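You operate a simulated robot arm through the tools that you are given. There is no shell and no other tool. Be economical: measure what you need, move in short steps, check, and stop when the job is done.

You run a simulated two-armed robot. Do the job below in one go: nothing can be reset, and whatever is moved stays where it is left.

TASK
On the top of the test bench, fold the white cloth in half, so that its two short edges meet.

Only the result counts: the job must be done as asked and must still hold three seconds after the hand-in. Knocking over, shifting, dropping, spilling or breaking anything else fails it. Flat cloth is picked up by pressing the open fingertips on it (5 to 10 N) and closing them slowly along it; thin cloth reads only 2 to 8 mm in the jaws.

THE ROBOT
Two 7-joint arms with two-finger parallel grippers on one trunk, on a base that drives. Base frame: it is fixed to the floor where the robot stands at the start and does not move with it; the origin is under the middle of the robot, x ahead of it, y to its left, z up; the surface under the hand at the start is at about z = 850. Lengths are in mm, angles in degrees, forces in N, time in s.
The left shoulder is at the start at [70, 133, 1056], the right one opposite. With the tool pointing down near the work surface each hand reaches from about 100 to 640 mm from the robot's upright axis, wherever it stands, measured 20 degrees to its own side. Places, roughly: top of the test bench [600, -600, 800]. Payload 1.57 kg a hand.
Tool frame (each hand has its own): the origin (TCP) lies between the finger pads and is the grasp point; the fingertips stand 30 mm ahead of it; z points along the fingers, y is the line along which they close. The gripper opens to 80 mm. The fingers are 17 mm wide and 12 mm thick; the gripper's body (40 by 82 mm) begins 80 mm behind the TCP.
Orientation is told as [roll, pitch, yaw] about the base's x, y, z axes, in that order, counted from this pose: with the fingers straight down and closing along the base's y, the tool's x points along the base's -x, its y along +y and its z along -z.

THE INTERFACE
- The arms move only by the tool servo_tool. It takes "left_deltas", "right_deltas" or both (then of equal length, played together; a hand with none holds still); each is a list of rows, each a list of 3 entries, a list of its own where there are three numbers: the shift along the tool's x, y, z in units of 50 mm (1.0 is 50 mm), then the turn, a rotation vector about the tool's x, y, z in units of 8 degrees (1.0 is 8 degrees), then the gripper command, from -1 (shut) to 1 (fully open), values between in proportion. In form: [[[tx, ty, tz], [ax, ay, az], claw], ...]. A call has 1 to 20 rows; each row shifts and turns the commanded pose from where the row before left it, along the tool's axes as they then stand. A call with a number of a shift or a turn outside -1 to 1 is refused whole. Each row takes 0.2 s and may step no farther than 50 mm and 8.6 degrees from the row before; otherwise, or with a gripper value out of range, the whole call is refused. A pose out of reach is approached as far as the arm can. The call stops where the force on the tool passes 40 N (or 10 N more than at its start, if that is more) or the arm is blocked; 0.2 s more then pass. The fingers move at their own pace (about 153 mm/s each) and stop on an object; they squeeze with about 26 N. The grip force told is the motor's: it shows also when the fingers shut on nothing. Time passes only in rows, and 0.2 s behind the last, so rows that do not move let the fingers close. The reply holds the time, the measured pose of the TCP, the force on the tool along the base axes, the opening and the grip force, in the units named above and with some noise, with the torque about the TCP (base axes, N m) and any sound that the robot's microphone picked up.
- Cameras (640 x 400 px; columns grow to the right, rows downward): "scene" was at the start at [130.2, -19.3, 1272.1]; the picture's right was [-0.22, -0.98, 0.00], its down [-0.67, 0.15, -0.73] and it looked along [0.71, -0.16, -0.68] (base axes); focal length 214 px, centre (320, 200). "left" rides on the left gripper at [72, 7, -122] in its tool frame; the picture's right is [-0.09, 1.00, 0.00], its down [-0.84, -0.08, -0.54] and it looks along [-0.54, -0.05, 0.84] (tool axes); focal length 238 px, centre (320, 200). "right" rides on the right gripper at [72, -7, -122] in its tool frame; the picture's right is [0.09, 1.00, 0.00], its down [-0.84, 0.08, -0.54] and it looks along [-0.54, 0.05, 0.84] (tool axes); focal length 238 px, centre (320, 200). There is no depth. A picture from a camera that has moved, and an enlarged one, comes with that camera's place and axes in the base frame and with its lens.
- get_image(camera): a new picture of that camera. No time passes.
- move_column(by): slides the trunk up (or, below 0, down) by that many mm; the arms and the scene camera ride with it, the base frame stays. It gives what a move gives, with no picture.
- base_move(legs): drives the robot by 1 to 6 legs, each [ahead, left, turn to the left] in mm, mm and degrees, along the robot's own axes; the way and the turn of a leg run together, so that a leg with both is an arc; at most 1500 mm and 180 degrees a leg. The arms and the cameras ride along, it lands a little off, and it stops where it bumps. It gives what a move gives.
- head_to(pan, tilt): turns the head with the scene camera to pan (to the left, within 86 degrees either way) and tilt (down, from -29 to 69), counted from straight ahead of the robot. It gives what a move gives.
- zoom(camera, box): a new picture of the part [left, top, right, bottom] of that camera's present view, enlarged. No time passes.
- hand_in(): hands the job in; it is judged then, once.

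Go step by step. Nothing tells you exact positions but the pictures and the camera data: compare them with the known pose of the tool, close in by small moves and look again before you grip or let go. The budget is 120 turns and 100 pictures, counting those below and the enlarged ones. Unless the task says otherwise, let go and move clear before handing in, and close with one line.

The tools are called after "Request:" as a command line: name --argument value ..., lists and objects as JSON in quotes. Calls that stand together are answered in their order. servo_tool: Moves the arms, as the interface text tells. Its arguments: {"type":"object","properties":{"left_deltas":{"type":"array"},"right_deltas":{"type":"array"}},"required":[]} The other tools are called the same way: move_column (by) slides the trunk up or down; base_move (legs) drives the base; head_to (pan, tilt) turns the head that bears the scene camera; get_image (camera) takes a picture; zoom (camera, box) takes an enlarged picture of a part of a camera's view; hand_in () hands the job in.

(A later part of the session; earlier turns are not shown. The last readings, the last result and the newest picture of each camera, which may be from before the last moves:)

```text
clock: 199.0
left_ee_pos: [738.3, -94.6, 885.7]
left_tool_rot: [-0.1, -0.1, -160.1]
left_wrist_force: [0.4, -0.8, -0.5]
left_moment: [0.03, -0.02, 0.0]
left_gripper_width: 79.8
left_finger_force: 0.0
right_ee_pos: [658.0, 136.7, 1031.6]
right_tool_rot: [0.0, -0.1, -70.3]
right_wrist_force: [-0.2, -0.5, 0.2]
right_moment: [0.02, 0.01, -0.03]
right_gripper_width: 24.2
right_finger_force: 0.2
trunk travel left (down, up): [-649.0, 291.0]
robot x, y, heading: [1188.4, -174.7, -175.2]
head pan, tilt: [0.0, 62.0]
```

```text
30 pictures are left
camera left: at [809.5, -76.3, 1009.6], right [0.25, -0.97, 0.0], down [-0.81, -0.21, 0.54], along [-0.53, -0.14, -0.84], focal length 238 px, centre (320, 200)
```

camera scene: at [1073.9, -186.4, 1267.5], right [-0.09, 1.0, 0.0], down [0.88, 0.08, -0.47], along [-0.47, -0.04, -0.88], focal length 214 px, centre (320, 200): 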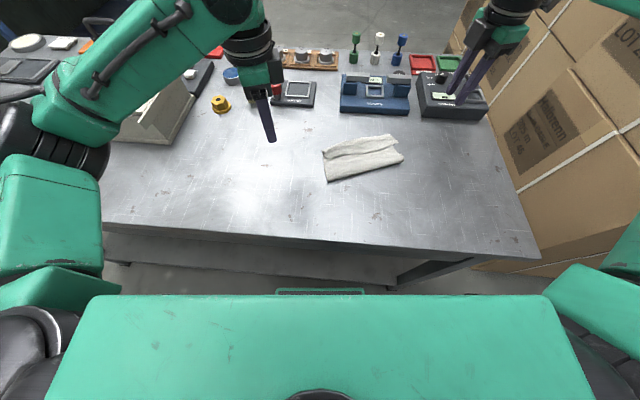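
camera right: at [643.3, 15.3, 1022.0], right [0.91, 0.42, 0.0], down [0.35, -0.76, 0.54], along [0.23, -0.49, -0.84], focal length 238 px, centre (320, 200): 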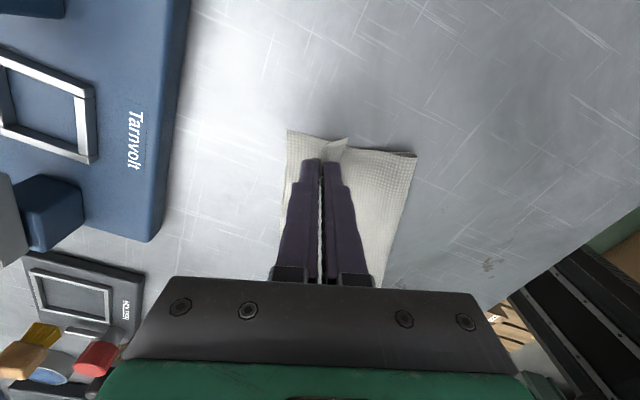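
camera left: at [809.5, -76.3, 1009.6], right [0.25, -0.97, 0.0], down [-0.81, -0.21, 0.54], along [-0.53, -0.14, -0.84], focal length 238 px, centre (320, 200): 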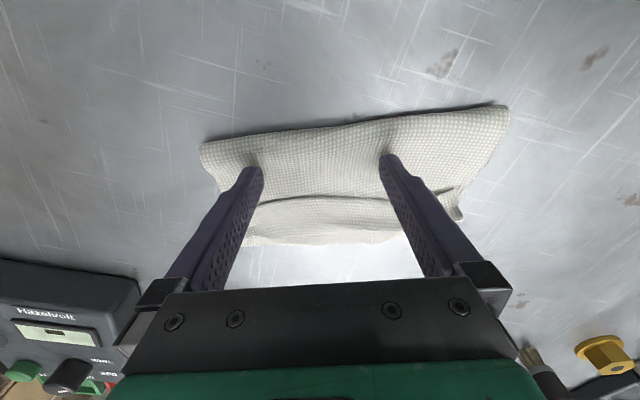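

The fingertips sit just in front of the flap's free edge. Push slowly towards the far side.

Request:
servo_tool --left_deltas '[[[-0.15, 0, 0], [0, 0, 0], 1], [[-0.15, 0, 0], [0, 0, 0], 1], [[-0.15, 0, 0], [0, 0, 0], 1], [[-0.15, 0, 0], [0, 0, 0], 1], [[-0.15, 0, 0], [0, 0, 0], 1], [[-0.15, 0, 0], [0, 0, 0], 1]]'

Request:
get_image --camera "left"

```text
clock: 200.4
left_ee_pos: [696.7, -111.0, 885.3]
left_tool_rot: [0.0, 0.0, -160.1]
left_wrist_force: [0.2, 0.4, 0.4]
left_moment: [0.0, 0.02, -0.01]
left_gripper_width: 79.9
left_finger_force: 0.1
right_ee_pos: [658.9, 137.2, 1031.3]
right_tool_rot: [-0.1, -0.1, -70.4]
right_wrist_force: [0.0, -0.5, 0.8]
right_moment: [0.03, 0.01, 0.04]
right_gripper_width: 24.1
right_finger_force: 0.0
trunk travel left (down, up): [-649.0, 291.0]
robot x, y, heading: [1191.2, -174.7, -174.9]
head pan, tilt: [0.0, 62.0]
```

```text
29 pictures are left
camera left: at [767.0, -92.6, 1009.5], right [0.25, -0.97, 0.0], down [-0.81, -0.21, 0.54], along [-0.52, -0.14, -0.84], focal length 238 px, centre (320, 200)
```

left: 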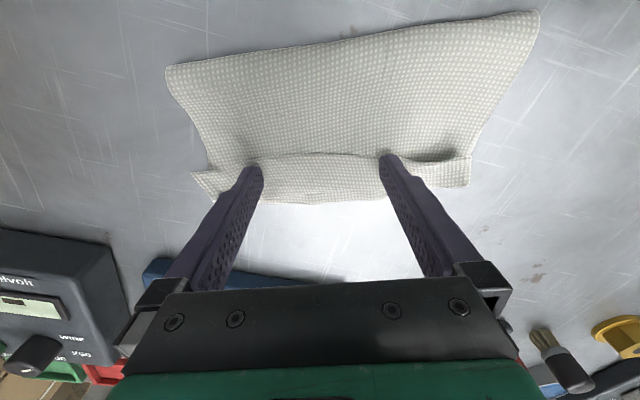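

The flap is rolling over. Continue.

Request:
servo_tool --left_deltas '[[[-0.15, 0, 0], [0, 0, 0], 1], [[-0.15, 0, 0], [0, 0, 0], 1], [[-0.15, 0, 0], [0, 0, 0], 1], [[-0.15, 0, 0], [0, 0, 0], 1], [[0, 0, 0], [0, 0, 0], 1]]'

Request:
get_image --camera "left"

Request:
zoom --camera "scene" --box '[300, 110, 428, 190]'

```text
clock: 201.6
left_ee_pos: [668.1, -121.9, 886.6]
left_tool_rot: [0.0, -0.1, -160.1]
left_wrist_force: [-0.1, -0.9, -0.1]
left_moment: [-0.01, 0.03, 0.0]
left_gripper_width: 80.1
left_finger_force: 0.0
right_ee_pos: [659.4, 136.4, 1032.3]
right_tool_rot: [-0.1, -0.1, -70.4]
right_wrist_force: [-0.4, -0.3, -1.0]
right_moment: [-0.01, 0.02, -0.03]
right_gripper_width: 24.1
right_finger_force: 0.1
trunk travel left (down, up): [-649.0, 291.0]
robot x, y, heading: [1189.4, -177.3, -175.3]
head pan, tilt: [0.0, 62.0]
```

```text
28 pictures are left
camera left: at [739.3, -102.5, 1009.6], right [0.25, -0.97, 0.0], down [-0.81, -0.21, 0.54], along [-0.53, -0.14, -0.84], focal length 238 px, centre (320, 200)
```

left: 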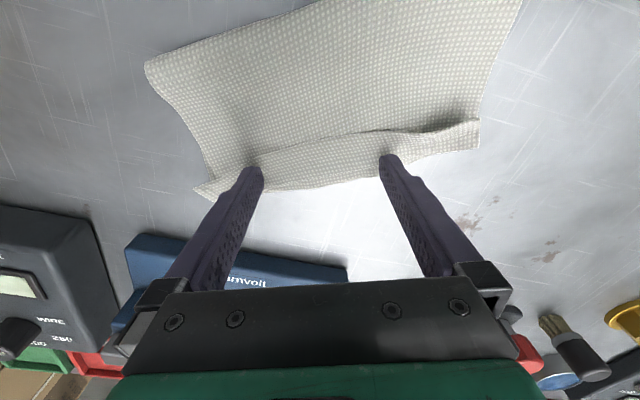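

```text
5.00 times, centred on (364, 150) of scene
camera zoom: at [1074.3, -186.8, 1267.6], right [-0.09, 1.0, 0.0], down [0.88, 0.08, -0.47], along [-0.47, -0.04, -0.88], focal length 1072 px, centre (100, 450)
```

zoom: 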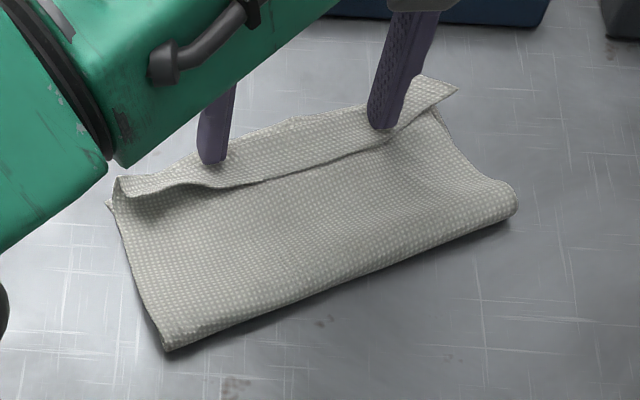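

The tips rode over the flap edge and only bulged it. I'll go back in front of the edge, press the tips lightly into the cloth so the edge must catch on the fingers, and push again.

Request:
servo_tool --left_deltas '[[[0, 0, -0.5], [0, 0, 0], 1], [[0.8, 0, 0], [0, 0, 0], 1], [[0.1, 0, 0.4], [0, 0, 0], 1], [[0, 0, 0.12], [0, 0, 0], 1], [[0, 0, 0.03], [0, 0, 0], 1], [[0, 0, 0], [0, 0, 0], 1]]'

Request:
get_image --camera "left"

```text
clock: 203.0
left_ee_pos: [711.3, -105.3, 884.0]
left_tool_rot: [0.0, 0.0, -160.1]
left_wrist_force: [0.1, 0.2, -1.0]
left_moment: [-0.02, 0.0, 0.01]
left_gripper_width: 80.2
left_finger_force: 0.0
right_ee_pos: [657.9, 136.5, 1031.2]
right_tool_rot: [-0.1, -0.2, -70.4]
right_wrist_force: [1.1, -0.4, 0.0]
right_moment: [-0.01, 0.01, -0.02]
right_gripper_width: 24.0
right_finger_force: 0.0
trunk travel left (down, up): [-649.0, 291.0]
robot x, y, heading: [1188.3, -177.7, -175.0]
head pan, tilt: [0.0, 62.0]
```

```text
26 pictures are left
camera left: at [781.1, -86.8, 1006.7], right [0.25, -0.97, 0.0], down [-0.81, -0.21, 0.54], along [-0.52, -0.14, -0.84], focal length 238 px, centre (320, 200)
```

left: 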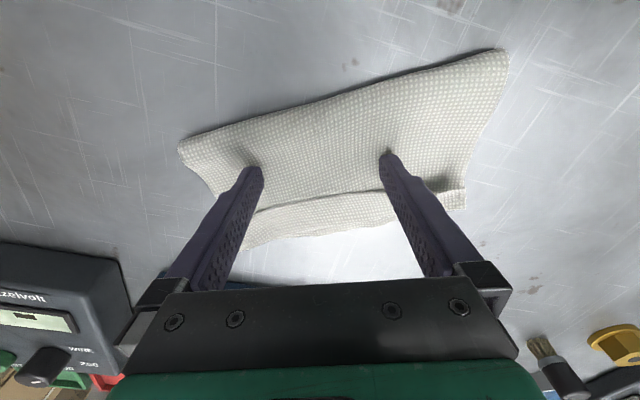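

Request:
servo_tool --left_deltas '[[[0, 0, 0.03], [0, 0, 0], 1], [[-0.1, 0, 0], [0, 0, 0], 1], [[-0.1, 0, 0], [0, 0, 0], 1], [[-0.1, 0, 0], [0, 0, 0], 1], [[-0.1, 0, 0], [0, 0, 0], 1], [[-0.1, 0, 0], [0, 0, 0], 1], [[-0.1, 0, 0], [0, 0, 0], 1], [[-0.1, 0, 0], [0, 0, 0], 1], [[-0.1, 0, 0], [0, 0, 0], 1]]'

Request:
get_image --camera "left"

```text
clock: 205.0
left_ee_pos: [674.0, -119.1, 884.1]
left_tool_rot: [-0.1, 0.0, -160.0]
left_wrist_force: [0.5, -0.6, 0.6]
left_moment: [0.0, 0.02, 0.01]
left_gripper_width: 79.9
left_finger_force: 0.1
right_ee_pos: [658.5, 135.5, 1031.6]
right_tool_rot: [-0.1, -0.1, -70.4]
right_wrist_force: [0.4, 0.4, 0.4]
right_moment: [0.0, 0.03, 0.0]
right_gripper_width: 24.0
right_finger_force: 0.0
trunk travel left (down, up): [-649.0, 291.0]
robot x, y, heading: [1188.2, -174.4, -175.2]
head pan, tilt: [0.0, 62.0]
```

```text
25 pictures are left
camera left: at [744.0, -100.7, 1005.9], right [0.25, -0.97, 0.0], down [-0.81, -0.21, 0.54], along [-0.52, -0.14, -0.84], focal length 238 px, centre (320, 200)
```

left: 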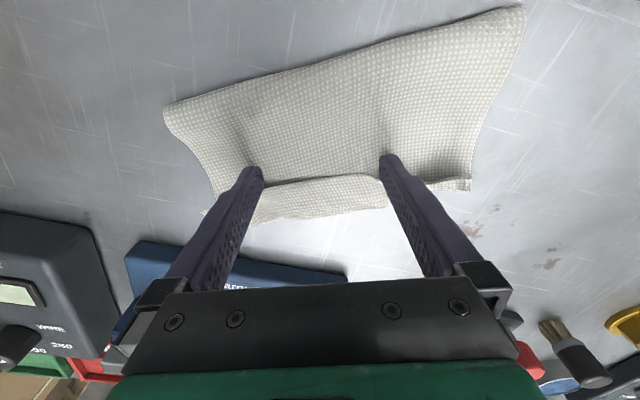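

Request:
servo_tool --left_deltas '[[[-0.1, 0, 0], [0, 0, 0], 1], [[-0.1, 0, 0], [0, 0, 0], 1], [[-0.1, 0, 0], [0, 0, 0], 1], [[-0.1, 0, 0], [0, 0, 0], 1], [[-0.1, 0, 0], [0, 0, 0], 1], [[-0.1, 0, 0], [0, 0, 0], 1], [[0, 0, 0], [0, 0, 0], 1]]'

Request:
get_image --camera "left"

Request:
zoom --camera "scene" --box '[300, 110, 428, 190]'

```text
clock: 206.6
left_ee_pos: [647.4, -130.4, 882.7]
left_tool_rot: [-0.1, -0.2, -160.0]
left_wrist_force: [0.4, -0.1, 0.1]
left_moment: [0.01, -0.02, 0.02]
left_gripper_width: 80.0
left_finger_force: 0.1
right_ee_pos: [659.0, 136.9, 1030.9]
right_tool_rot: [-0.1, -0.1, -70.4]
right_wrist_force: [-0.1, -0.8, 0.2]
right_moment: [0.0, -0.02, 0.05]
right_gripper_width: 24.0
right_finger_force: 0.1
trunk travel left (down, up): [-649.0, 291.0]
robot x, y, heading: [1186.7, -177.9, -174.9]
head pan, tilt: [0.0, 62.0]
```

```text
24 pictures are left
camera left: at [718.0, -112.2, 1005.9], right [0.25, -0.97, 0.0], down [-0.81, -0.21, 0.54], along [-0.53, -0.14, -0.84], focal length 238 px, centre (320, 200)
```

left: 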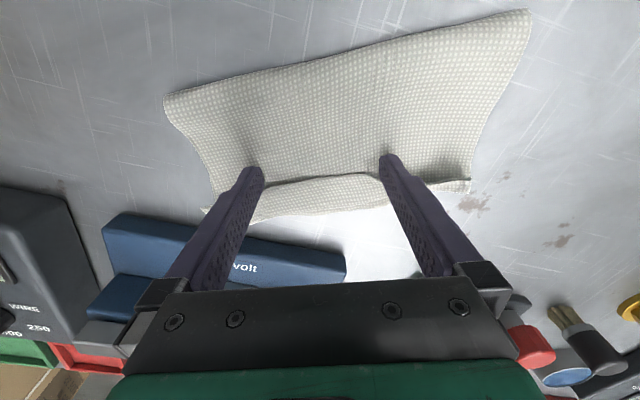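

```text
5.00 times, centred on (364, 150) of scene
camera zoom: at [1074.2, -186.7, 1267.6], right [-0.09, 1.0, 0.0], down [0.88, 0.08, -0.47], along [-0.47, -0.04, -0.88], focal length 1072 px, centre (100, 450)
```

zoom: 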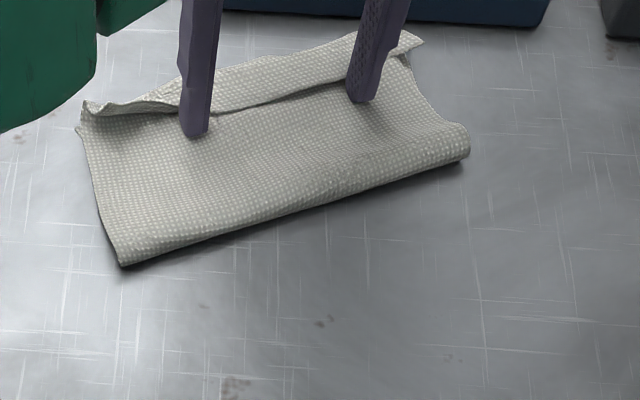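

The push only slid the whole cloth about 27 mm. Instead I'll pinch the flap in its middle, closing along the edge, and lift it over so the crease is pulled straight.

Request:
servo_tool --left_deltas '[[[0, 0, -0.4], [0, 0, 0], 0.2], [[-0.28, 0, 0], [0, 0, 0], -0.4], [[0, 0, 0.3], [0, 0, 0], -0.4], [[0, 0, 0.08], [0, 0, 0], -0.4], [[0, 0, 0], [0, 0, 0], -0.4]]'

Request:
get_image --camera "left"

```text
clock: 207.8
left_ee_pos: [646.8, -134.6, 882.9]
left_tool_rot: [0.1, -0.1, -160.2]
left_wrist_force: [-0.9, 0.0, 0.7]
left_moment: [0.02, 0.0, 0.0]
left_gripper_width: 23.9
left_finger_force: 0.1
left hand out of reach, approached as far as the arm can: row 1, 2
right_ee_pos: [657.7, 136.5, 1031.5]
right_tool_rot: [-0.1, -0.1, -70.4]
right_wrist_force: [-0.2, 0.0, 0.3]
right_moment: [-0.01, -0.02, 0.01]
right_gripper_width: 23.9
right_finger_force: 0.1
trunk travel left (down, up): [-649.0, 291.0]
robot x, y, heading: [1187.1, -175.4, -174.8]
head pan, tilt: [0.0, 62.0]
```

```text
22 pictures are left
camera left: at [717.6, -115.1, 1006.5], right [0.25, -0.97, 0.0], down [-0.81, -0.21, 0.54], along [-0.53, -0.14, -0.84], focal length 238 px, centre (320, 200)
```

left: 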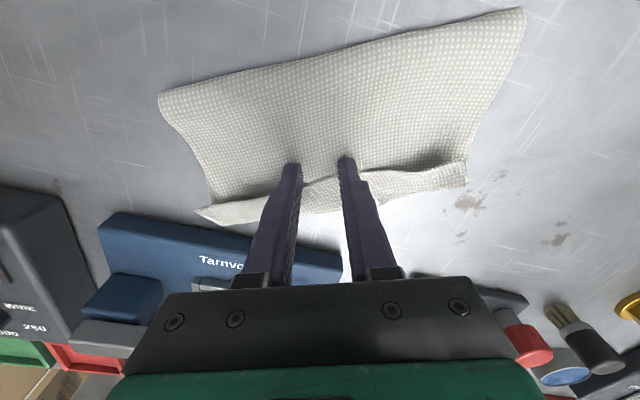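

The left arm is at its reach limit here, so I'll first pull the cloth back towards me. I'll pinch the layers under the fingers and drag 70 mm.

Request:
servo_tool --left_deltas '[[[0, 0, 0.03], [0, 0, 0], -0.4], [[0, 0, 0.01], [0, 0, 0], -0.5], [[0, 0, 0], [0, 0, 0], -0.6], [[0, 0, 0], [0, 0, 0], -0.7], [[0, 0, 0], [0, 0, 0], -0.8], [[0, 0, 0], [0, 0, 0], -0.9], [[0, 0, 0], [0, 0, 0], -1], [[0, 0, 0], [0, 0, 0], -1], [[0.1, 0, -0.1], [0, 0, 0], -1], [[0.2, 0, 0], [0, 0, 0], -1], [[0.2, 0, 0], [0, 0, 0], -1], [[0.2, 0, 0], [0, 0, 0], -1], [[0.2, 0, 0], [0, 0, 0], -1], [[0.2, 0, 0], [0, 0, 0], -1], [[0.2, 0, 0], [0, 0, 0], -1], [[0.2, 0, 0], [0, 0, 0], -1], [[0, 0, 0], [0, 0, 0], -1]]'

Request:
zoom --camera "scene" --box '[280, 105, 440, 205]'

```text
clock: 211.4
left_ee_pos: [718.6, -108.1, 886.7]
left_tool_rot: [-0.1, 0.0, -160.1]
left_wrist_force: [0.4, 0.8, 0.6]
left_moment: [0.01, 0.03, -0.02]
left_gripper_width: 0.0
left_finger_force: 21.2
right_ee_pos: [658.2, 136.8, 1030.9]
right_tool_rot: [-0.1, -0.1, -70.4]
right_wrist_force: [0.2, -0.2, -0.5]
right_moment: [-0.01, 0.03, 0.0]
right_gripper_width: 24.1
right_finger_force: 0.2
trunk travel left (down, up): [-649.0, 291.0]
robot x, y, heading: [1186.6, -174.6, -174.8]
head pan, tilt: [0.0, 62.0]
```

```text
4.00 times, centred on (360, 155) of scene
camera zoom: at [1074.0, -186.8, 1267.5], right [-0.09, 1.0, 0.0], down [0.88, 0.08, -0.47], along [-0.47, -0.04, -0.88], focal length 858 px, centre (160, 380)
```

zoom: 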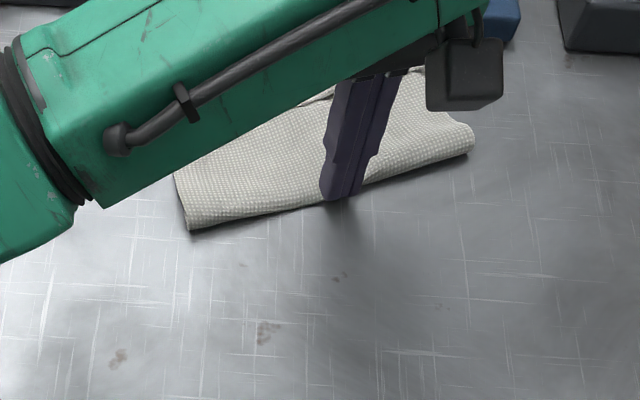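

The fingers slipped off because the press was too light. I'll move to the middle of the folded cloth, press properly, and pinch again.

Request:
servo_tool --left_deltas '[[[0, 0, -0.5], [0, 0, 0], -0.5], [[-0.7, 0, 0], [0, 0, 0], 0.1], [[0, 0, 0.5], [0, 0, 0], 0.1], [[0, 0, 0.06], [0, 0, 0], 0.1], [[0, 0, 0.04], [0, 0, 0], 0.1], [[0, 0, 0], [0, 0, 0], 0.1]]'

```text
clock: 212.8
left_ee_pos: [685.0, -120.7, 882.3]
left_tool_rot: [0.1, -0.2, -160.1]
left_wrist_force: [0.4, 0.4, 1.9]
left_moment: [0.0, -0.01, 0.0]
left_gripper_width: 44.1
left_finger_force: 0.1
right_ee_pos: [658.1, 136.9, 1031.9]
right_tool_rot: [-0.2, -0.1, -70.4]
right_wrist_force: [-0.1, 0.5, 0.1]
right_moment: [-0.02, 0.01, -0.01]
right_gripper_width: 23.8
right_finger_force: 0.1
trunk travel left (down, up): [-649.0, 291.0]
robot x, y, heading: [1191.6, -175.9, -175.2]
head pan, tilt: [0.0, 62.0]
```

Request:
servo_tool --left_deltas '[[[0, 0, 0.02], [0, 0, 0], 0.1], [[0, 0, 0.01], [0, 0, 0], 0], [[0, 0, 0], [0, 0, 0], -0.1], [[0, 0, 0], [0, 0, 0], -0.2], [[0, 0, 0], [0, 0, 0], -0.3], [[0, 0, 0], [0, 0, 0], -0.4], [[0, 0, 0], [0, 0, 0], -0.5], [[0, 0, 0], [0, 0, 0], -0.6], [[0, 0, 0], [0, 0, 0], -0.7], [[0, 0, 0], [0, 0, 0], -0.8], [[0, 0, 0], [0, 0, 0], -0.9], [[0, 0, 0], [0, 0, 0], -1], [[0, 0, 0], [0, 0, 0], -1]]'

```text
clock: 215.6
left_ee_pos: [685.9, -120.2, 882.2]
left_tool_rot: [-0.1, -0.3, -160.1]
left_wrist_force: [-0.9, -0.5, 16.2]
left_moment: [0.03, 0.01, -0.02]
left_gripper_width: 2.9
left_finger_force: 24.7
right_ee_pos: [660.5, 136.9, 1033.2]
right_tool_rot: [-0.1, -0.1, -70.5]
right_wrist_force: [-0.2, 0.4, -0.3]
right_moment: [0.03, -0.01, 0.02]
right_gripper_width: 23.7
right_finger_force: 0.1
trunk travel left (down, up): [-649.0, 291.0]
robot x, y, heading: [1190.7, -177.6, -175.0]
head pan, tilt: [0.0, 62.0]
```

It's gripped (2.9 mm). Drag 80 mm towards me, just off the surface.

Request:
servo_tool --left_deltas '[[[0.1, 0, -0.08], [0, 0, 0], -1], [[0.17, 0, 0], [0, 0, 0], -1], [[0.17, 0, 0], [0, 0, 0], -1], [[0.17, 0, 0], [0, 0, 0], -1], [[0.17, 0, 0], [0, 0, 0], -1], [[0.17, 0, 0], [0, 0, 0], -1], [[0.17, 0, 0], [0, 0, 0], -1], [[0.17, 0, 0], [0, 0, 0], -1], [[0.17, 0, 0], [0, 0, 0], -1], [[0.17, 0, 0], [0, 0, 0], -1], [[0, 0, 0], [0, 0, 0], -1]]'

Request:
get_image --camera "left"

```text
clock: 218.0
left_ee_pos: [761.0, -91.5, 883.2]
left_tool_rot: [-0.1, -0.1, -160.2]
left_wrist_force: [0.5, 0.1, 0.5]
left_moment: [0.01, 0.0, 0.01]
left_gripper_width: 3.0
left_finger_force: 24.6
right_ee_pos: [658.1, 136.1, 1032.1]
right_tool_rot: [0.0, 0.0, -70.3]
right_wrist_force: [0.7, 1.0, 0.0]
right_moment: [0.02, -0.01, 0.01]
right_gripper_width: 24.1
right_finger_force: 0.1
trunk travel left (down, up): [-649.0, 291.0]
robot x, y, heading: [1188.8, -175.7, -175.0]
head pan, tilt: [0.0, 62.0]
```

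```text
20 pictures are left
camera left: at [831.1, -73.6, 1007.2], right [0.25, -0.97, 0.0], down [-0.81, -0.21, 0.54], along [-0.53, -0.14, -0.84], focal length 238 px, centre (320, 200)
```

left: 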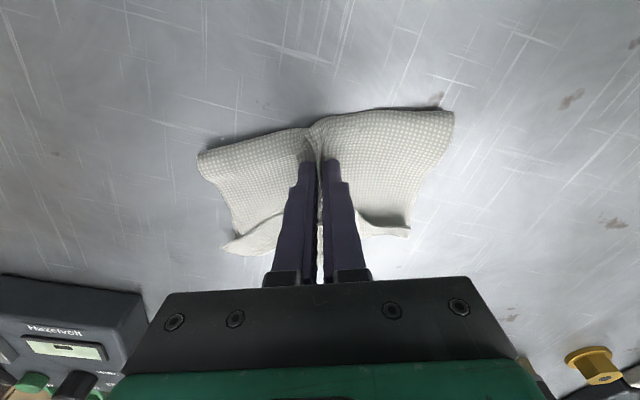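

The whole cloth came along. I'll release it, move clear and take a good look.

Request:
servo_tool --left_deltas '[[[0, 0, 0.03], [0, 0, 0], -0.8], [[0, 0, 0], [0, 0, 0], -0.5], [[0, 0, 0], [0, 0, 0], -0.2], [[0, 0, 0], [0, 0, 0], 0.1], [[0, 0, 0], [0, 0, 0], 0.4], [[0, 0, -0.4], [0, 0, 0], 0.4], [[0, 0, -0.8], [0, 0, 0], 0.4], [[0, 0.9, -0.3], [0, 0, 0], -0.4], [[0, 0.9, 0], [0, 0, 0], -0.4], [[0, 0.9, 0], [0, 0, 0], -0.4], [[0, 0.9, 0], [0, 0, 0], -0.4], [[0, 0, 0], [0, 0, 0], -0.4]]'

Request:
zoom --camera "scene" --box '[290, 115, 434, 205]'

```text
clock: 220.6
left_ee_pos: [821.6, -258.4, 957.1]
left_tool_rot: [0.1, 0.0, -160.1]
left_wrist_force: [-0.3, 0.2, -0.1]
left_moment: [-0.01, 0.02, 0.02]
left_gripper_width: 23.9
left_finger_force: 0.1
right_ee_pos: [658.5, 137.2, 1031.5]
right_tool_rot: [-0.1, -0.2, -70.5]
right_wrist_force: [0.3, 0.2, 0.2]
right_moment: [0.01, 0.01, -0.01]
right_gripper_width: 23.9
right_finger_force: 0.1
trunk travel left (down, up): [-649.0, 291.0]
robot x, y, heading: [1188.3, -177.0, -175.2]
head pan, tilt: [0.0, 62.0]
```

```text
4.44 times, centred on (362, 160) of scene
camera zoom: at [1073.7, -185.4, 1267.5], right [-0.09, 1.0, 0.0], down [0.88, 0.08, -0.47], along [-0.47, -0.04, -0.88], focal length 953 px, centre (133, 378)
```

zoom: 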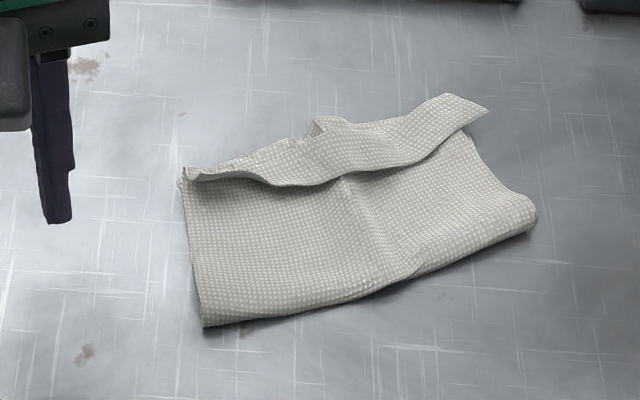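

The cloth is now nearer, with the flap's crease still at the far edge. I'll grip the flap with both hands, closing along the edge near both ends, and flip it over to the far side.

Request:
servo_tool --right_deltas '[[[0, 0, 0], [0, 0, 1], -0.4], [[0, 0, 0], [0, 0, 1], -0.4], [[0, 0, 0], [0, 0, 1], -0.4], [[0, 0, 0], [0, 0, 1], -0.4], [[0, 0, 0], [0, 0, 1], -0.4], [[0, 0, 0], [0, 0, 1], -0.4], [[0, 0, 0], [0, 0, 1], -0.4], [[0, 0, 0], [0, 0, 1], -0.4], [[0, 0, 0], [0, 0, 1], -0.4], [[0, 0, 0], [0, 0, 1], -0.4], [[0, 0, 0], [0, 0, 1], -0.4], [[0, 0, 0], [0, 0, 0.2], -0.4], [[-0.23, 0.815, 0.3], [0, 0, 0], -0.4], [[-0.23, 0.815, 0.3], [0, 0, 0], -0.4], [[-0.23, 0.815, 0.3], [0, 0, 0], -0.4], [[-0.23, 0.815, 0.3], [0, 0, 0], -0.4], [[0, 0, 0.7], [0, 0, 0], -0.4], [[0, 0, 0.7], [0, 0, 0], -0.4], [[0, 0, 0], [0, 0, 0], -0.4]]'

Request:
servo_tool --left_deltas '[[[-0.42, -0.885, 0], [0, 0, 0], -0.4], [[-0.42, -0.885, 0], [0, 0, 0], -0.4], [[-0.42, -0.885, 0], [0, 0, 0], -0.4], [[0, 0, 0.6], [0, 0, 0], -0.4], [[0, 0, 0.54], [0, 0, 0], -0.4], [[0, 0, 0], [0, 0, 0], -0.4]]'

Request:
get_image --camera "left"

Request:
get_image --camera "right"

```text
clock: 224.6
left_ee_pos: [822.2, -260.4, 958.4]
left_tool_rot: [0.0, -0.2, -160.0]
left_wrist_force: [-0.1, -0.3, -0.1]
left_moment: [0.01, 0.05, 0.02]
left_gripper_width: 24.0
left_finger_force: 0.1
right_ee_pos: [670.5, -34.3, 902.1]
right_tool_rot: [0.2, -0.2, -160.1]
right_wrist_force: [0.2, 0.2, -0.2]
right_moment: [0.01, 0.02, -0.05]
right_gripper_width: 24.0
right_finger_force: 0.2
trunk travel left (down, up): [-649.0, 291.0]
robot x, y, heading: [1187.4, -177.3, -175.1]
head pan, tilt: [0.0, 62.0]
```

```text
clock: 226.0
left_ee_pos: [718.0, -156.5, 901.2]
left_tool_rot: [0.0, -0.1, -160.1]
left_wrist_force: [0.6, 0.4, 0.4]
left_moment: [-0.02, 0.02, 0.02]
left_gripper_width: 24.1
left_finger_force: 0.2
right_ee_pos: [670.4, -33.8, 901.7]
right_tool_rot: [0.1, -0.1, -160.0]
right_wrist_force: [0.0, -0.2, -1.6]
right_moment: [0.0, 0.01, 0.0]
right_gripper_width: 24.1
right_finger_force: 0.0
trunk travel left (down, up): [-649.0, 291.0]
robot x, y, heading: [1192.3, -175.1, -175.1]
head pan, tilt: [0.0, 62.0]
```

```text
18 pictures are left
camera left: at [789.1, -138.5, 1023.6], right [0.25, -0.97, 0.0], down [-0.81, -0.21, 0.54], along [-0.53, -0.14, -0.84], focal length 238 px, centre (320, 200)
```

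left: 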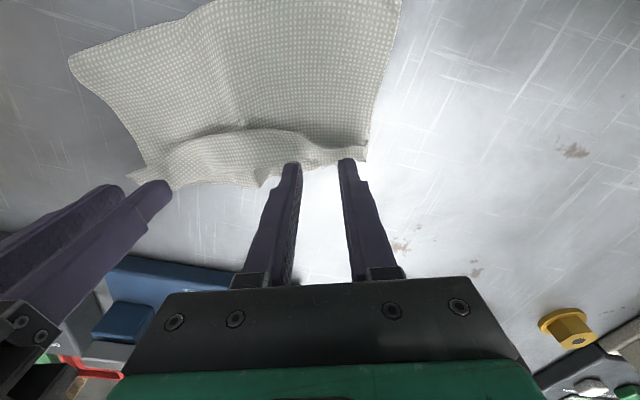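

```text
17 pictures are left
camera right: at [735.9, -3.3, 1024.5], right [0.43, -0.9, 0.0], down [-0.76, -0.36, 0.54], along [-0.49, -0.23, -0.84], focal length 238 px, centre (320, 200)
```

right: 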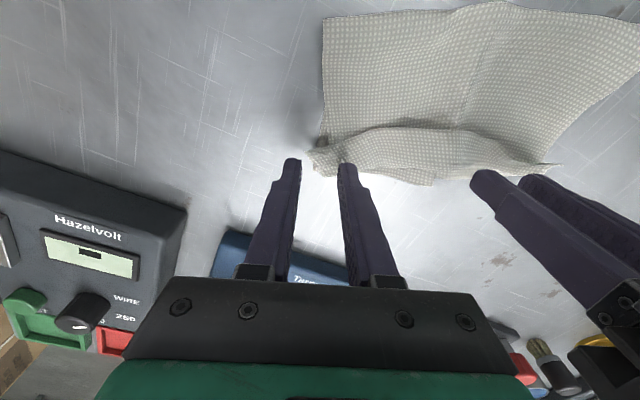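

Small corrections put both hands squarely on the flap. Then lower to touch.

Request:
servo_tool --left_deltas '[[[0.234, -0.1, 0], [0, 0, 0], -0.4], [[0, 0, 0.2], [0, 0, 0], -0.4], [[0, 0, 0.1], [0, 0, 0], -0.4], [[0, 0, 0.04], [0, 0, 0], -0.4], [[0, 0, 0], [0, 0, 0], -0.4]]' --right_deltas '[[[0.224, 0.38, 0], [0, 0, 0], -0.4], [[0, 0, 0.2], [0, 0, 0], -0.4], [[0, 0, 0.1], [0, 0, 0], -0.4], [[0, 0, 0.04], [0, 0, 0], -0.4], [[0, 0, 0], [0, 0, 0], -0.4]]'

Request:
get_image --camera "right"

```text
clock: 227.2
left_ee_pos: [726.5, -150.1, 883.7]
left_tool_rot: [0.0, -0.1, -160.1]
left_wrist_force: [-0.1, 0.6, 0.5]
left_moment: [-0.03, -0.03, 0.01]
left_gripper_width: 23.6
left_finger_force: 0.0
right_ee_pos: [686.3, -47.1, 884.7]
right_tool_rot: [0.0, -0.2, -160.0]
right_wrist_force: [0.1, 0.8, 0.7]
right_moment: [-0.02, 0.0, 0.01]
right_gripper_width: 24.1
right_finger_force: 0.0
trunk travel left (down, up): [-649.0, 291.0]
robot x, y, heading: [1190.5, -177.7, -175.1]
head pan, tilt: [0.0, 62.0]
```

```text
16 pictures are left
camera right: at [752.6, -17.3, 1007.2], right [0.43, -0.9, 0.0], down [-0.76, -0.36, 0.54], along [-0.49, -0.23, -0.84], focal length 238 px, centre (320, 200)
```

right: 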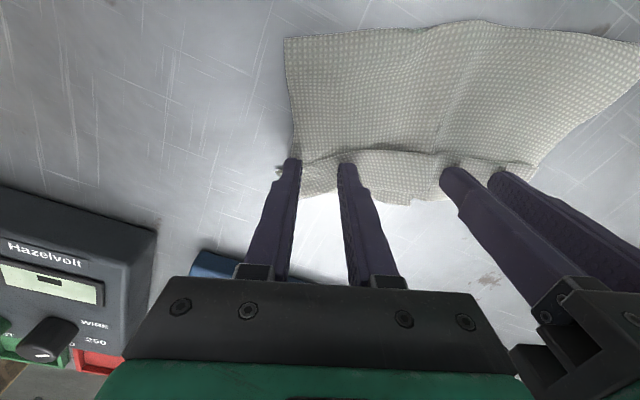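

Request:
servo_tool --left_deltas '[[[-0.06, 0, 0], [0, 0, 0], -0.4], [[0, 0, 0.05], [0, 0, 0], -0.4], [[0, 0, 0], [0, 0, 0], -0.4]]' --right_deltas '[[[-0.08, 0, 0], [0, 0, 0], -0.4], [[0, 0, 0.06], [0, 0, 0], -0.4], [[0, 0, 0], [0, 0, 0], -0.4]]'

```text
clock: 228.0
left_ee_pos: [726.7, -150.3, 883.1]
left_tool_rot: [-0.2, -0.1, -160.1]
left_wrist_force: [-1.4, 0.1, 14.4]
left_moment: [-0.13, -0.03, 0.01]
left_gripper_width: 24.0
left_finger_force: 0.1
right_ee_pos: [683.7, -47.7, 883.7]
right_tool_rot: [0.1, -0.3, -160.1]
right_wrist_force: [-1.4, 0.6, 2.9]
right_moment: [0.01, 0.04, 0.01]
right_gripper_width: 23.9
right_finger_force: 0.1
trunk travel left (down, up): [-649.0, 291.0]
robot x, y, heading: [1186.3, -173.8, -174.7]
head pan, tilt: [0.0, 62.0]
```

Request:
servo_tool --left_deltas '[[[0, 0, -0.013], [0, 0, 0], -0.4], [[0, 0, 0], [0, 0, 0], -0.5], [[0, 0, 0], [0, 0, 0], -0.55], [[0, 0, 0], [0, 0, 0], -0.6], [[0, 0, 0], [0, 0, 0], -0.65], [[0, 0, 0], [0, 0, 0], -0.7], [[0, 0, 0], [0, 0, 0], -0.75], [[0, 0, 0], [0, 0, 0], -0.8], [[0, 0, 0], [0, 0, 0], -0.85], [[0, 0, 0], [0, 0, 0], -0.9], [[0, 0, 0], [0, 0, 0], -1], [[0, 0, 0], [0, 0, 0], -1]]' --right_deltas '[[[0, 0, 0.008], [0, 0, 0], -0.4], [[0, 0, 0], [0, 0, 0], -0.5], [[0, 0, 0], [0, 0, 0], -0.55], [[0, 0, 0], [0, 0, 0], -0.6], [[0, 0, 0], [0, 0, 0], -0.65], [[0, 0, 0], [0, 0, 0], -0.7], [[0, 0, 0], [0, 0, 0], -0.75], [[0, 0, 0], [0, 0, 0], -0.8], [[0, 0, 0], [0, 0, 0], -0.85], [[0, 0, 0], [0, 0, 0], -0.9], [[0, 0, 0], [0, 0, 0], -1], [[0, 0, 0], [0, 0, 0], -1]]'

```text
clock: 230.6
left_ee_pos: [726.0, -150.6, 883.1]
left_tool_rot: [-0.1, -0.2, -160.0]
left_wrist_force: [0.0, -1.9, 4.7]
left_moment: [0.0, 0.02, -0.01]
left_gripper_width: 2.3
left_finger_force: 24.0
right_ee_pos: [683.9, -48.5, 883.4]
right_tool_rot: [0.1, -0.4, -160.1]
right_wrist_force: [-0.6, 1.3, 13.7]
right_moment: [-0.02, 0.1, 0.0]
right_gripper_width: 0.0
right_finger_force: 20.8
trunk travel left (down, up): [-649.0, 291.0]
robot x, y, heading: [1188.4, -174.3, -175.2]
head pan, tilt: [0.0, 62.0]
```

Left has it, but the right closed on nothing. Retry the right, 5 mm further onto the flap and with a firmer press.

Request:
servo_tool --right_deltas '[[[0, 0, -0.25], [0, 0, 0], -1], [[-0.1, 0, 0], [0, 0, 0], -0.25], [[0, 0, 0], [0, 0, 0], -0.25], [[0, 0, 0.25], [0, 0, 0], -0.25], [[0, 0, 0.02], [0, 0, 0], -0.25], [[0, 0, 0], [0, 0, 0], -0.25]]'

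Request:
get_image --camera "right"

```text
clock: 232.0
left_ee_pos: [727.4, -150.6, 882.4]
left_tool_rot: [0.1, 0.0, -160.2]
left_wrist_force: [-1.4, -0.7, 12.8]
left_moment: [-0.08, -0.02, 0.04]
left_gripper_width: 2.0
left_finger_force: 23.2
right_ee_pos: [678.7, -51.7, 883.0]
right_tool_rot: [0.0, -0.4, -160.1]
right_wrist_force: [-0.3, 0.5, 9.2]
right_moment: [-0.02, 0.04, 0.01]
right_gripper_width: 29.6
right_finger_force: 0.1
trunk travel left (down, up): [-649.0, 291.0]
robot x, y, heading: [1188.9, -175.1, -175.0]
head pan, tilt: [0.0, 62.0]
```

```text
15 pictures are left
camera right: at [745.9, -20.5, 1004.8], right [0.43, -0.91, 0.0], down [-0.76, -0.36, 0.55], along [-0.5, -0.23, -0.84], focal length 238 px, centre (320, 200)
```

right: 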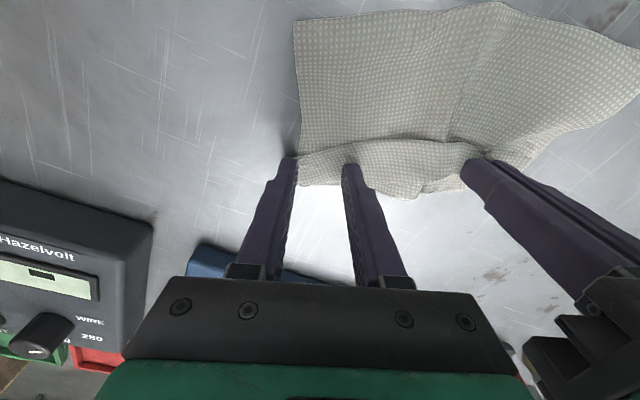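

Request:
servo_tool --right_deltas '[[[0, 0, -0.2], [0, 0, 0], -0.5], [[0, 0.14, 0], [0, 0, 0], -0.5], [[0, 0, 0.2], [0, 0, 0], -0.5], [[0, 0, 0], [0, 0, 0], -0.5], [[0, 0, 0], [0, 0, 0], -0.55], [[0, 0, 0], [0, 0, 0], -0.6], [[0, 0, 0], [0, 0, 0], -0.65], [[0, 0, 0], [0, 0, 0], -0.7], [[0, 0, 0], [0, 0, 0], -0.75], [[0, 0, 0], [0, 0, 0], -0.8], [[0, 0, 0], [0, 0, 0], -0.85], [[0, 0, 0], [0, 0, 0], -0.9], [[0, 0, 0], [0, 0, 0], -1], [[0, 0, 0], [0, 0, 0], -1]]'

```text
clock: 235.0
left_ee_pos: [726.1, -151.4, 883.2]
left_tool_rot: [0.0, -0.1, -160.0]
left_wrist_force: [-0.3, 1.4, 6.9]
left_moment: [0.01, -0.02, -0.01]
left_gripper_width: 2.0
left_finger_force: 23.8
right_ee_pos: [679.2, -52.1, 882.6]
right_tool_rot: [0.3, -0.6, -161.0]
right_wrist_force: [0.1, -1.4, 9.1]
right_moment: [-0.05, -0.08, 0.03]
right_gripper_width: 3.9
right_finger_force: 24.1
trunk travel left (down, up): [-649.0, 291.0]
robot x, y, heading: [1186.1, -177.6, -174.9]
head pan, tilt: [0.0, 62.0]
```

Both hands hold now. Lift 55 mm and look.

Request:
servo_tool --left_deltas '[[[0, 0, -0.2], [0, 0, 0], -1], [[0, 0, -0.3], [0, 0, 0], -1], [[0, 0, -0.3], [0, 0, 0], -1], [[0, 0, -0.3], [0, 0, 0], -1], [[0, 0, 0], [0, 0, 0], -1]]' --right_deltas '[[[0, 0, -0.2], [0, 0, 0], -1], [[0, 0, -0.3], [0, 0, 0], -1], [[0, 0, -0.3], [0, 0, 0], -1], [[0, 0, -0.3], [0, 0, 0], -1], [[0, 0, 0], [0, 0, 0], -1]]'

Request:
get_image --camera "right"

```text
clock: 236.2
left_ee_pos: [723.1, -155.3, 937.5]
left_tool_rot: [0.0, 0.0, -159.6]
left_wrist_force: [-0.8, 0.1, 0.8]
left_moment: [-0.01, -0.01, 0.01]
left_gripper_width: 2.2
left_finger_force: 23.6
right_ee_pos: [679.0, -54.9, 936.1]
right_tool_rot: [0.3, -0.1, -160.4]
right_wrist_force: [0.3, -0.6, 0.2]
right_moment: [0.0, -0.01, -0.02]
right_gripper_width: 3.4
right_finger_force: 24.5
trunk travel left (down, up): [-649.0, 291.0]
robot x, y, heading: [1188.7, -171.5, -174.5]
head pan, tilt: [0.0, 62.0]
```

```text
14 pictures are left
camera right: at [746.0, -24.6, 1057.7], right [0.42, -0.91, 0.01], down [-0.76, -0.35, 0.54], along [-0.49, -0.23, -0.84], focal length 238 px, centre (320, 200)
```

right: 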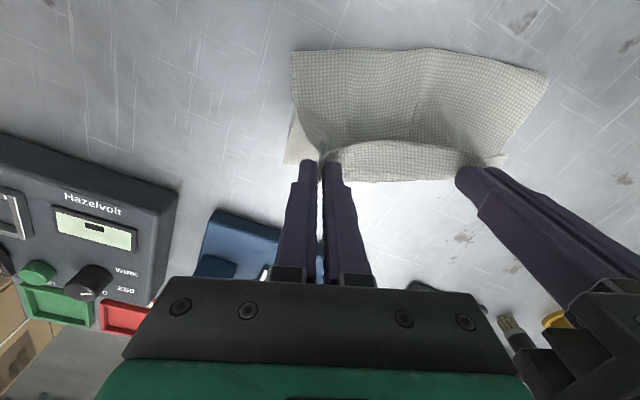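

The flap and top layer lifted, and the lower layer stayed put. I'll carry it slightly past the far edge at low height and let go quickly, so the edge springs open outward.

Request:
servo_tool --left_deltas '[[[-0.1, 0, 0.0], [0, 0, 0], -1], [[-0.2, 0, 0.1], [0, 0, 0], -1], [[-0.3, 0, 0.2], [0, 0, 0], -1], [[-0.3, 0, 0.1], [0, 0, 0], 1], [[0, 0, 0], [0, 0, 0], 1], [[0, 0, -0.9], [0, 0, 0], 0.5], [[0.3, 0.8, -0.5], [0, 0, 0], -0.4], [[0.3, 0.9, 0], [0, 0, 0], -0.4], [[0.3, 0.9, 0], [0, 0, 0], -0.4], [[0, 0, 0], [0, 0, 0], -0.4]]' --right_deltas '[[[-0.1, 0, 0.0], [0, 0, 0], -1], [[-0.2, 0, 0.1], [0, 0, 0], -1], [[-0.3, 0, 0.2], [0, 0, 0], -1], [[-0.3, 0, 0.1], [0, 0, 0], 1], [[0, 0, 0], [0, 0, 0], 1], [[0, 0, -0.9], [0, 0, 0], 0.5], [[0.3, -0.8, -0.5], [0, 0, 0], -0.4], [[0.3, -0.9, 0], [0, 0, 0], -0.4], [[0.3, -0.9, 0], [0, 0, 0], -0.4], [[0, 0, 0], [0, 0, 0], -0.4]]'

Request:
zoom --camera "scene" --box '[290, 115, 434, 205]'

```text
clock: 238.4
left_ee_pos: [769.5, -273.3, 987.1]
left_tool_rot: [0.2, 0.0, -160.2]
left_wrist_force: [0.7, 0.4, -0.5]
left_moment: [-0.01, -0.01, -0.02]
left_gripper_width: 24.1
left_finger_force: 0.0
right_ee_pos: [646.6, 73.0, 985.3]
right_tool_rot: [0.1, 0.0, -159.9]
right_wrist_force: [0.0, -0.3, 0.3]
right_moment: [-0.01, -0.01, -0.01]
right_gripper_width: 24.2
right_finger_force: 0.1
right hand out of reach, approached as far as the arm can: row 4
trunk travel left (down, up): [-649.0, 291.0]
robot x, y, heading: [1188.2, -172.9, -175.1]
head pan, tilt: [0.0, 62.0]
```

```text
4.44 times, centred on (362, 160) of scene
camera zoom: at [1073.5, -186.6, 1267.5], right [-0.09, 1.0, 0.0], down [0.88, 0.08, -0.47], along [-0.47, -0.04, -0.88], focal length 953 px, centre (133, 378)
```

zoom: 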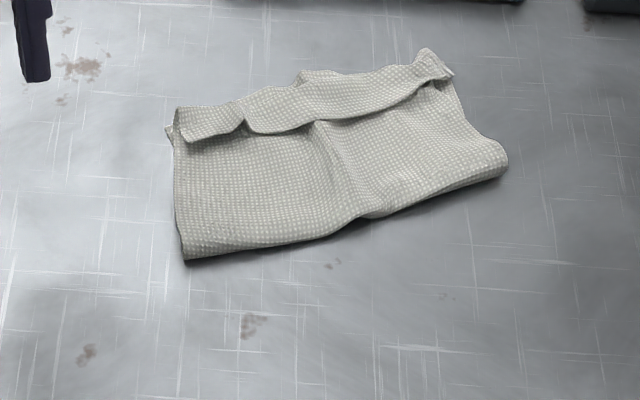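

The last 25 mm still folds back because the grip always comes from above. New approach: the left hand pinches the cloth body, drags it nearer and then holds it as an anchor, so the right hand can push the flap open without the cloth sliding.

Request:
servo_tool --left_deltas '[[[0, -0.94, 0], [0, 0, 0], 0.1], [[0, -0.94, 0], [0, 0, 0], 0.1], [[0, -0.94, 0], [0, 0, 0], 0.1], [[0, 0, 0.8], [0, 0, 0], 0.1], [[0, 0, 0.8], [0, 0, 0], 0.1], [[0, 0, 0.4], [0, 0, 0], 0.1], [[0, 0, 0.06], [0, 0, 0], 0.1], [[0, 0, 0.04], [0, 0, 0], 0.1], [[0, 0, 0], [0, 0, 0], 0.1]]'

```text
clock: 240.4
left_ee_pos: [721.8, -139.4, 881.8]
left_tool_rot: [-0.1, -0.2, -160.0]
left_wrist_force: [-1.3, 0.4, 5.4]
left_moment: [-0.03, 0.03, -0.01]
left_gripper_width: 44.2
left_finger_force: 0.0
right_ee_pos: [646.7, 72.2, 985.2]
right_tool_rot: [0.1, 0.0, -160.1]
right_wrist_force: [0.2, -0.2, -0.6]
right_moment: [0.02, 0.01, -0.01]
right_gripper_width: 23.7
right_finger_force: 0.1
trunk travel left (down, up): [-649.0, 291.0]
robot x, y, heading: [1192.4, -175.7, -175.2]
head pan, tilt: [0.0, 62.0]
```

Request:
servo_tool --left_deltas '[[[0, 0, 0.02], [0, 0, 0], 0.1], [[0, 0, 0], [0, 0, 0], 0], [[0, 0, 0], [0, 0, 0], -0.1], [[0, 0, 0], [0, 0, 0], -0.2], [[0, 0, 0], [0, 0, 0], -0.3], [[0, 0, 0], [0, 0, 0], -0.4], [[0, 0, 0], [0, 0, 0], -0.5], [[0, 0, 0], [0, 0, 0], -0.6], [[0, 0, 0], [0, 0, 0], -0.7], [[0, 0, 0], [0, 0, 0], -0.8], [[0, 0, 0], [0, 0, 0], -0.9], [[0, 0, 0], [0, 0, 0], -1], [[0, 0, 0], [0, 0, 0], -1], [[0.1, 0, -0.06], [0, 0, 0], -1], [[0.2, 0, 0], [0, 0, 0], -1], [[0.2, 0, 0], [0, 0, 0], -1], [[0.2, 0, 0], [0, 0, 0], -1], [[0.2, 0, 0], [0, 0, 0], -1], [[0.2, 0, 0], [0, 0, 0], -1], [[0.2, 0, 0], [0, 0, 0], -1]]'

Request:
servo_tool --left_deltas '[[[0.2, 0, 0], [0, 0, 0], -1], [[0.2, 0, 0], [0, 0, 0], -1], [[0, 0, 0.05], [0, 0, 0], -1], [[0, 0, 0], [0, 0, 0], -1]]'

Request:
zoom --camera "scene" --box '[270, 110, 430, 210]'

```text
clock: 244.6
left_ee_pos: [781.8, -118.3, 884.3]
left_tool_rot: [0.0, -0.1, -160.0]
left_wrist_force: [-0.1, 0.3, 0.1]
left_moment: [0.0, 0.03, 0.01]
left_gripper_width: 3.4
left_finger_force: 24.0
right_ee_pos: [647.0, 72.0, 984.7]
right_tool_rot: [0.1, -0.1, -160.1]
right_wrist_force: [-0.1, -0.1, -0.1]
right_moment: [0.0, -0.01, 0.0]
right_gripper_width: 23.9
right_finger_force: 0.1
trunk travel left (down, up): [-649.0, 291.0]
robot x, y, heading: [1188.6, -177.3, -174.9]
head pan, tilt: [0.0, 62.0]
```

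```text
clock: 245.6
left_ee_pos: [800.4, -111.7, 882.4]
left_tool_rot: [0.0, 0.0, -160.1]
left_wrist_force: [-1.5, -0.9, 6.9]
left_moment: [-0.02, 0.02, -0.02]
left_gripper_width: 3.4
left_finger_force: 23.8
right_ee_pos: [646.4, 71.1, 985.5]
right_tool_rot: [0.0, -0.1, -160.0]
right_wrist_force: [0.9, -0.5, 0.6]
right_moment: [0.02, -0.01, 0.03]
right_gripper_width: 23.9
right_finger_force: 0.0
trunk travel left (down, up): [-649.0, 291.0]
robot x, y, heading: [1185.3, -175.9, -175.2]
head pan, tilt: [0.0, 62.0]
```

```text
4.00 times, centred on (350, 160) of scene
camera zoom: at [1074.8, -186.9, 1267.7], right [-0.09, 1.0, 0.0], down [0.88, 0.08, -0.47], along [-0.47, -0.04, -0.88], focal length 858 px, centre (200, 360)
```

zoom: 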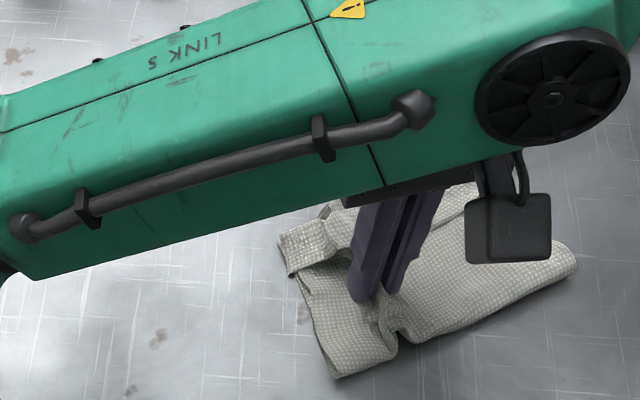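

The left hand holds the cloth as an anchor. Now bring the right hand, fingers open, in front of the right part of the flap.

Request:
servo_tool --right_deltas '[[[0.41, 0.8, 0.3], [0, 0, 0], 0.8], [[0.41, 0.8, 0.3], [0, 0, 0], 0.8], [[0.41, 0.8, 0.3], [0, 0, 0], 0.8], [[0, 0, 0], [0, 0, 0], 0.8]]'

Request:
get_image --camera "right"

```text
clock: 246.6
left_ee_pos: [801.5, -110.0, 881.5]
left_tool_rot: [-0.1, -0.1, -160.1]
left_wrist_force: [-0.1, -1.4, 9.4]
left_moment: [-0.01, -0.01, 0.0]
left_gripper_width: 3.1
left_finger_force: 24.1
right_ee_pos: [746.2, -20.0, 940.9]
right_tool_rot: [0.0, -0.1, -159.9]
right_wrist_force: [0.2, 0.1, 0.6]
right_moment: [-0.01, -0.01, 0.0]
right_gripper_width: 71.9
right_finger_force: 0.1
trunk travel left (down, up): [-649.0, 291.0]
robot x, y, heading: [1190.5, -175.5, -174.9]
head pan, tilt: [0.0, 62.0]
```

```text
11 pictures are left
camera right: at [811.9, 9.5, 1063.6], right [0.43, -0.9, 0.0], down [-0.76, -0.36, 0.54], along [-0.49, -0.23, -0.84], focal length 238 px, centre (320, 200)
```

right: 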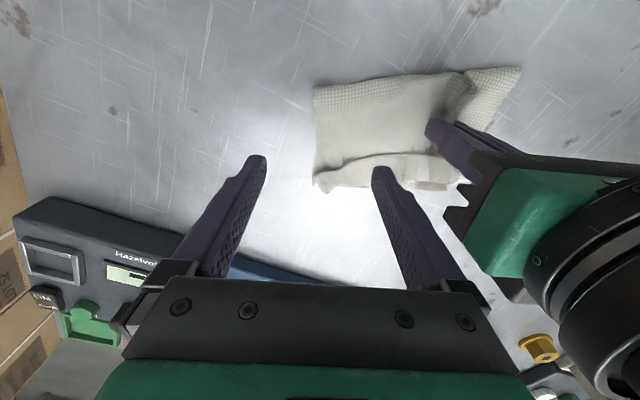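

Only the inner right finger can work beside the left hand, so I'll use that. Lower it just in front of the flap edge and push far by 60 mm, with a slight rise at the end.

Request:
servo_tool --right_deltas '[[[0.26, 0.1, 0.3], [0, 0, 0], 0.8], [[0, 0, 0.6], [0, 0, 0], 0.8], [[0, 0, 0.22], [0, 0, 0], 0.8], [[0, 0, 0.03], [0, 0, 0], 0.8], [[-0.12, 0, 0], [0, 0, 0], 0.8], [[-0.12, 0, 0], [0, 0, 0], 0.8], [[-0.12, 0, 0], [0, 0, 0], 0.8], [[-0.12, 0, 0], [0, 0, 0], 0.8], [[-0.12, 0, 0], [0, 0, 0], 0.8], [[-0.12, 0, -0.02], [0, 0, 0], 0.8], [[-0.12, 0, -0.04], [0, 0, 0], 0.8], [[-0.12, 0, -0.04], [0, 0, 0], 0.8], [[-0.12, 0, 0], [0, 0, 0], 0.8], [[-0.12, 0, 0], [0, 0, 0], 0.8]]'

Request:
get_image --camera "right"

```text
clock: 249.6
left_ee_pos: [792.1, -120.9, 882.3]
left_tool_rot: [0.0, 0.0, -157.7]
left_wrist_force: [-0.8, 1.1, 13.2]
left_moment: [0.02, 0.01, -0.05]
left_gripper_width: 3.5
left_finger_force: 24.1
right_ee_pos: [702.4, -36.5, 887.6]
right_tool_rot: [0.3, 0.0, -160.8]
right_wrist_force: [-0.5, -0.8, -0.8]
right_moment: [0.0, 0.04, -0.05]
right_gripper_width: 72.1
right_finger_force: 0.1
trunk travel left (down, up): [-649.0, 291.0]
robot x, y, heading: [1189.1, -175.0, -174.9]
head pan, tilt: [0.0, 62.0]
```

```text
10 pictures are left
camera right: at [767.7, -6.8, 1011.0], right [0.42, -0.91, 0.01], down [-0.76, -0.35, 0.54], along [-0.49, -0.23, -0.84], focal length 238 px, centre (320, 200)
```

right: 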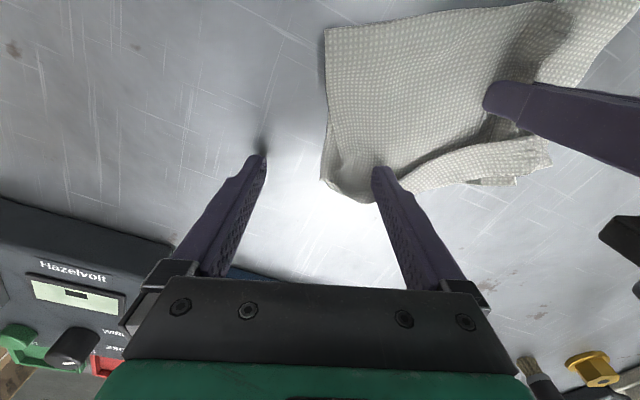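

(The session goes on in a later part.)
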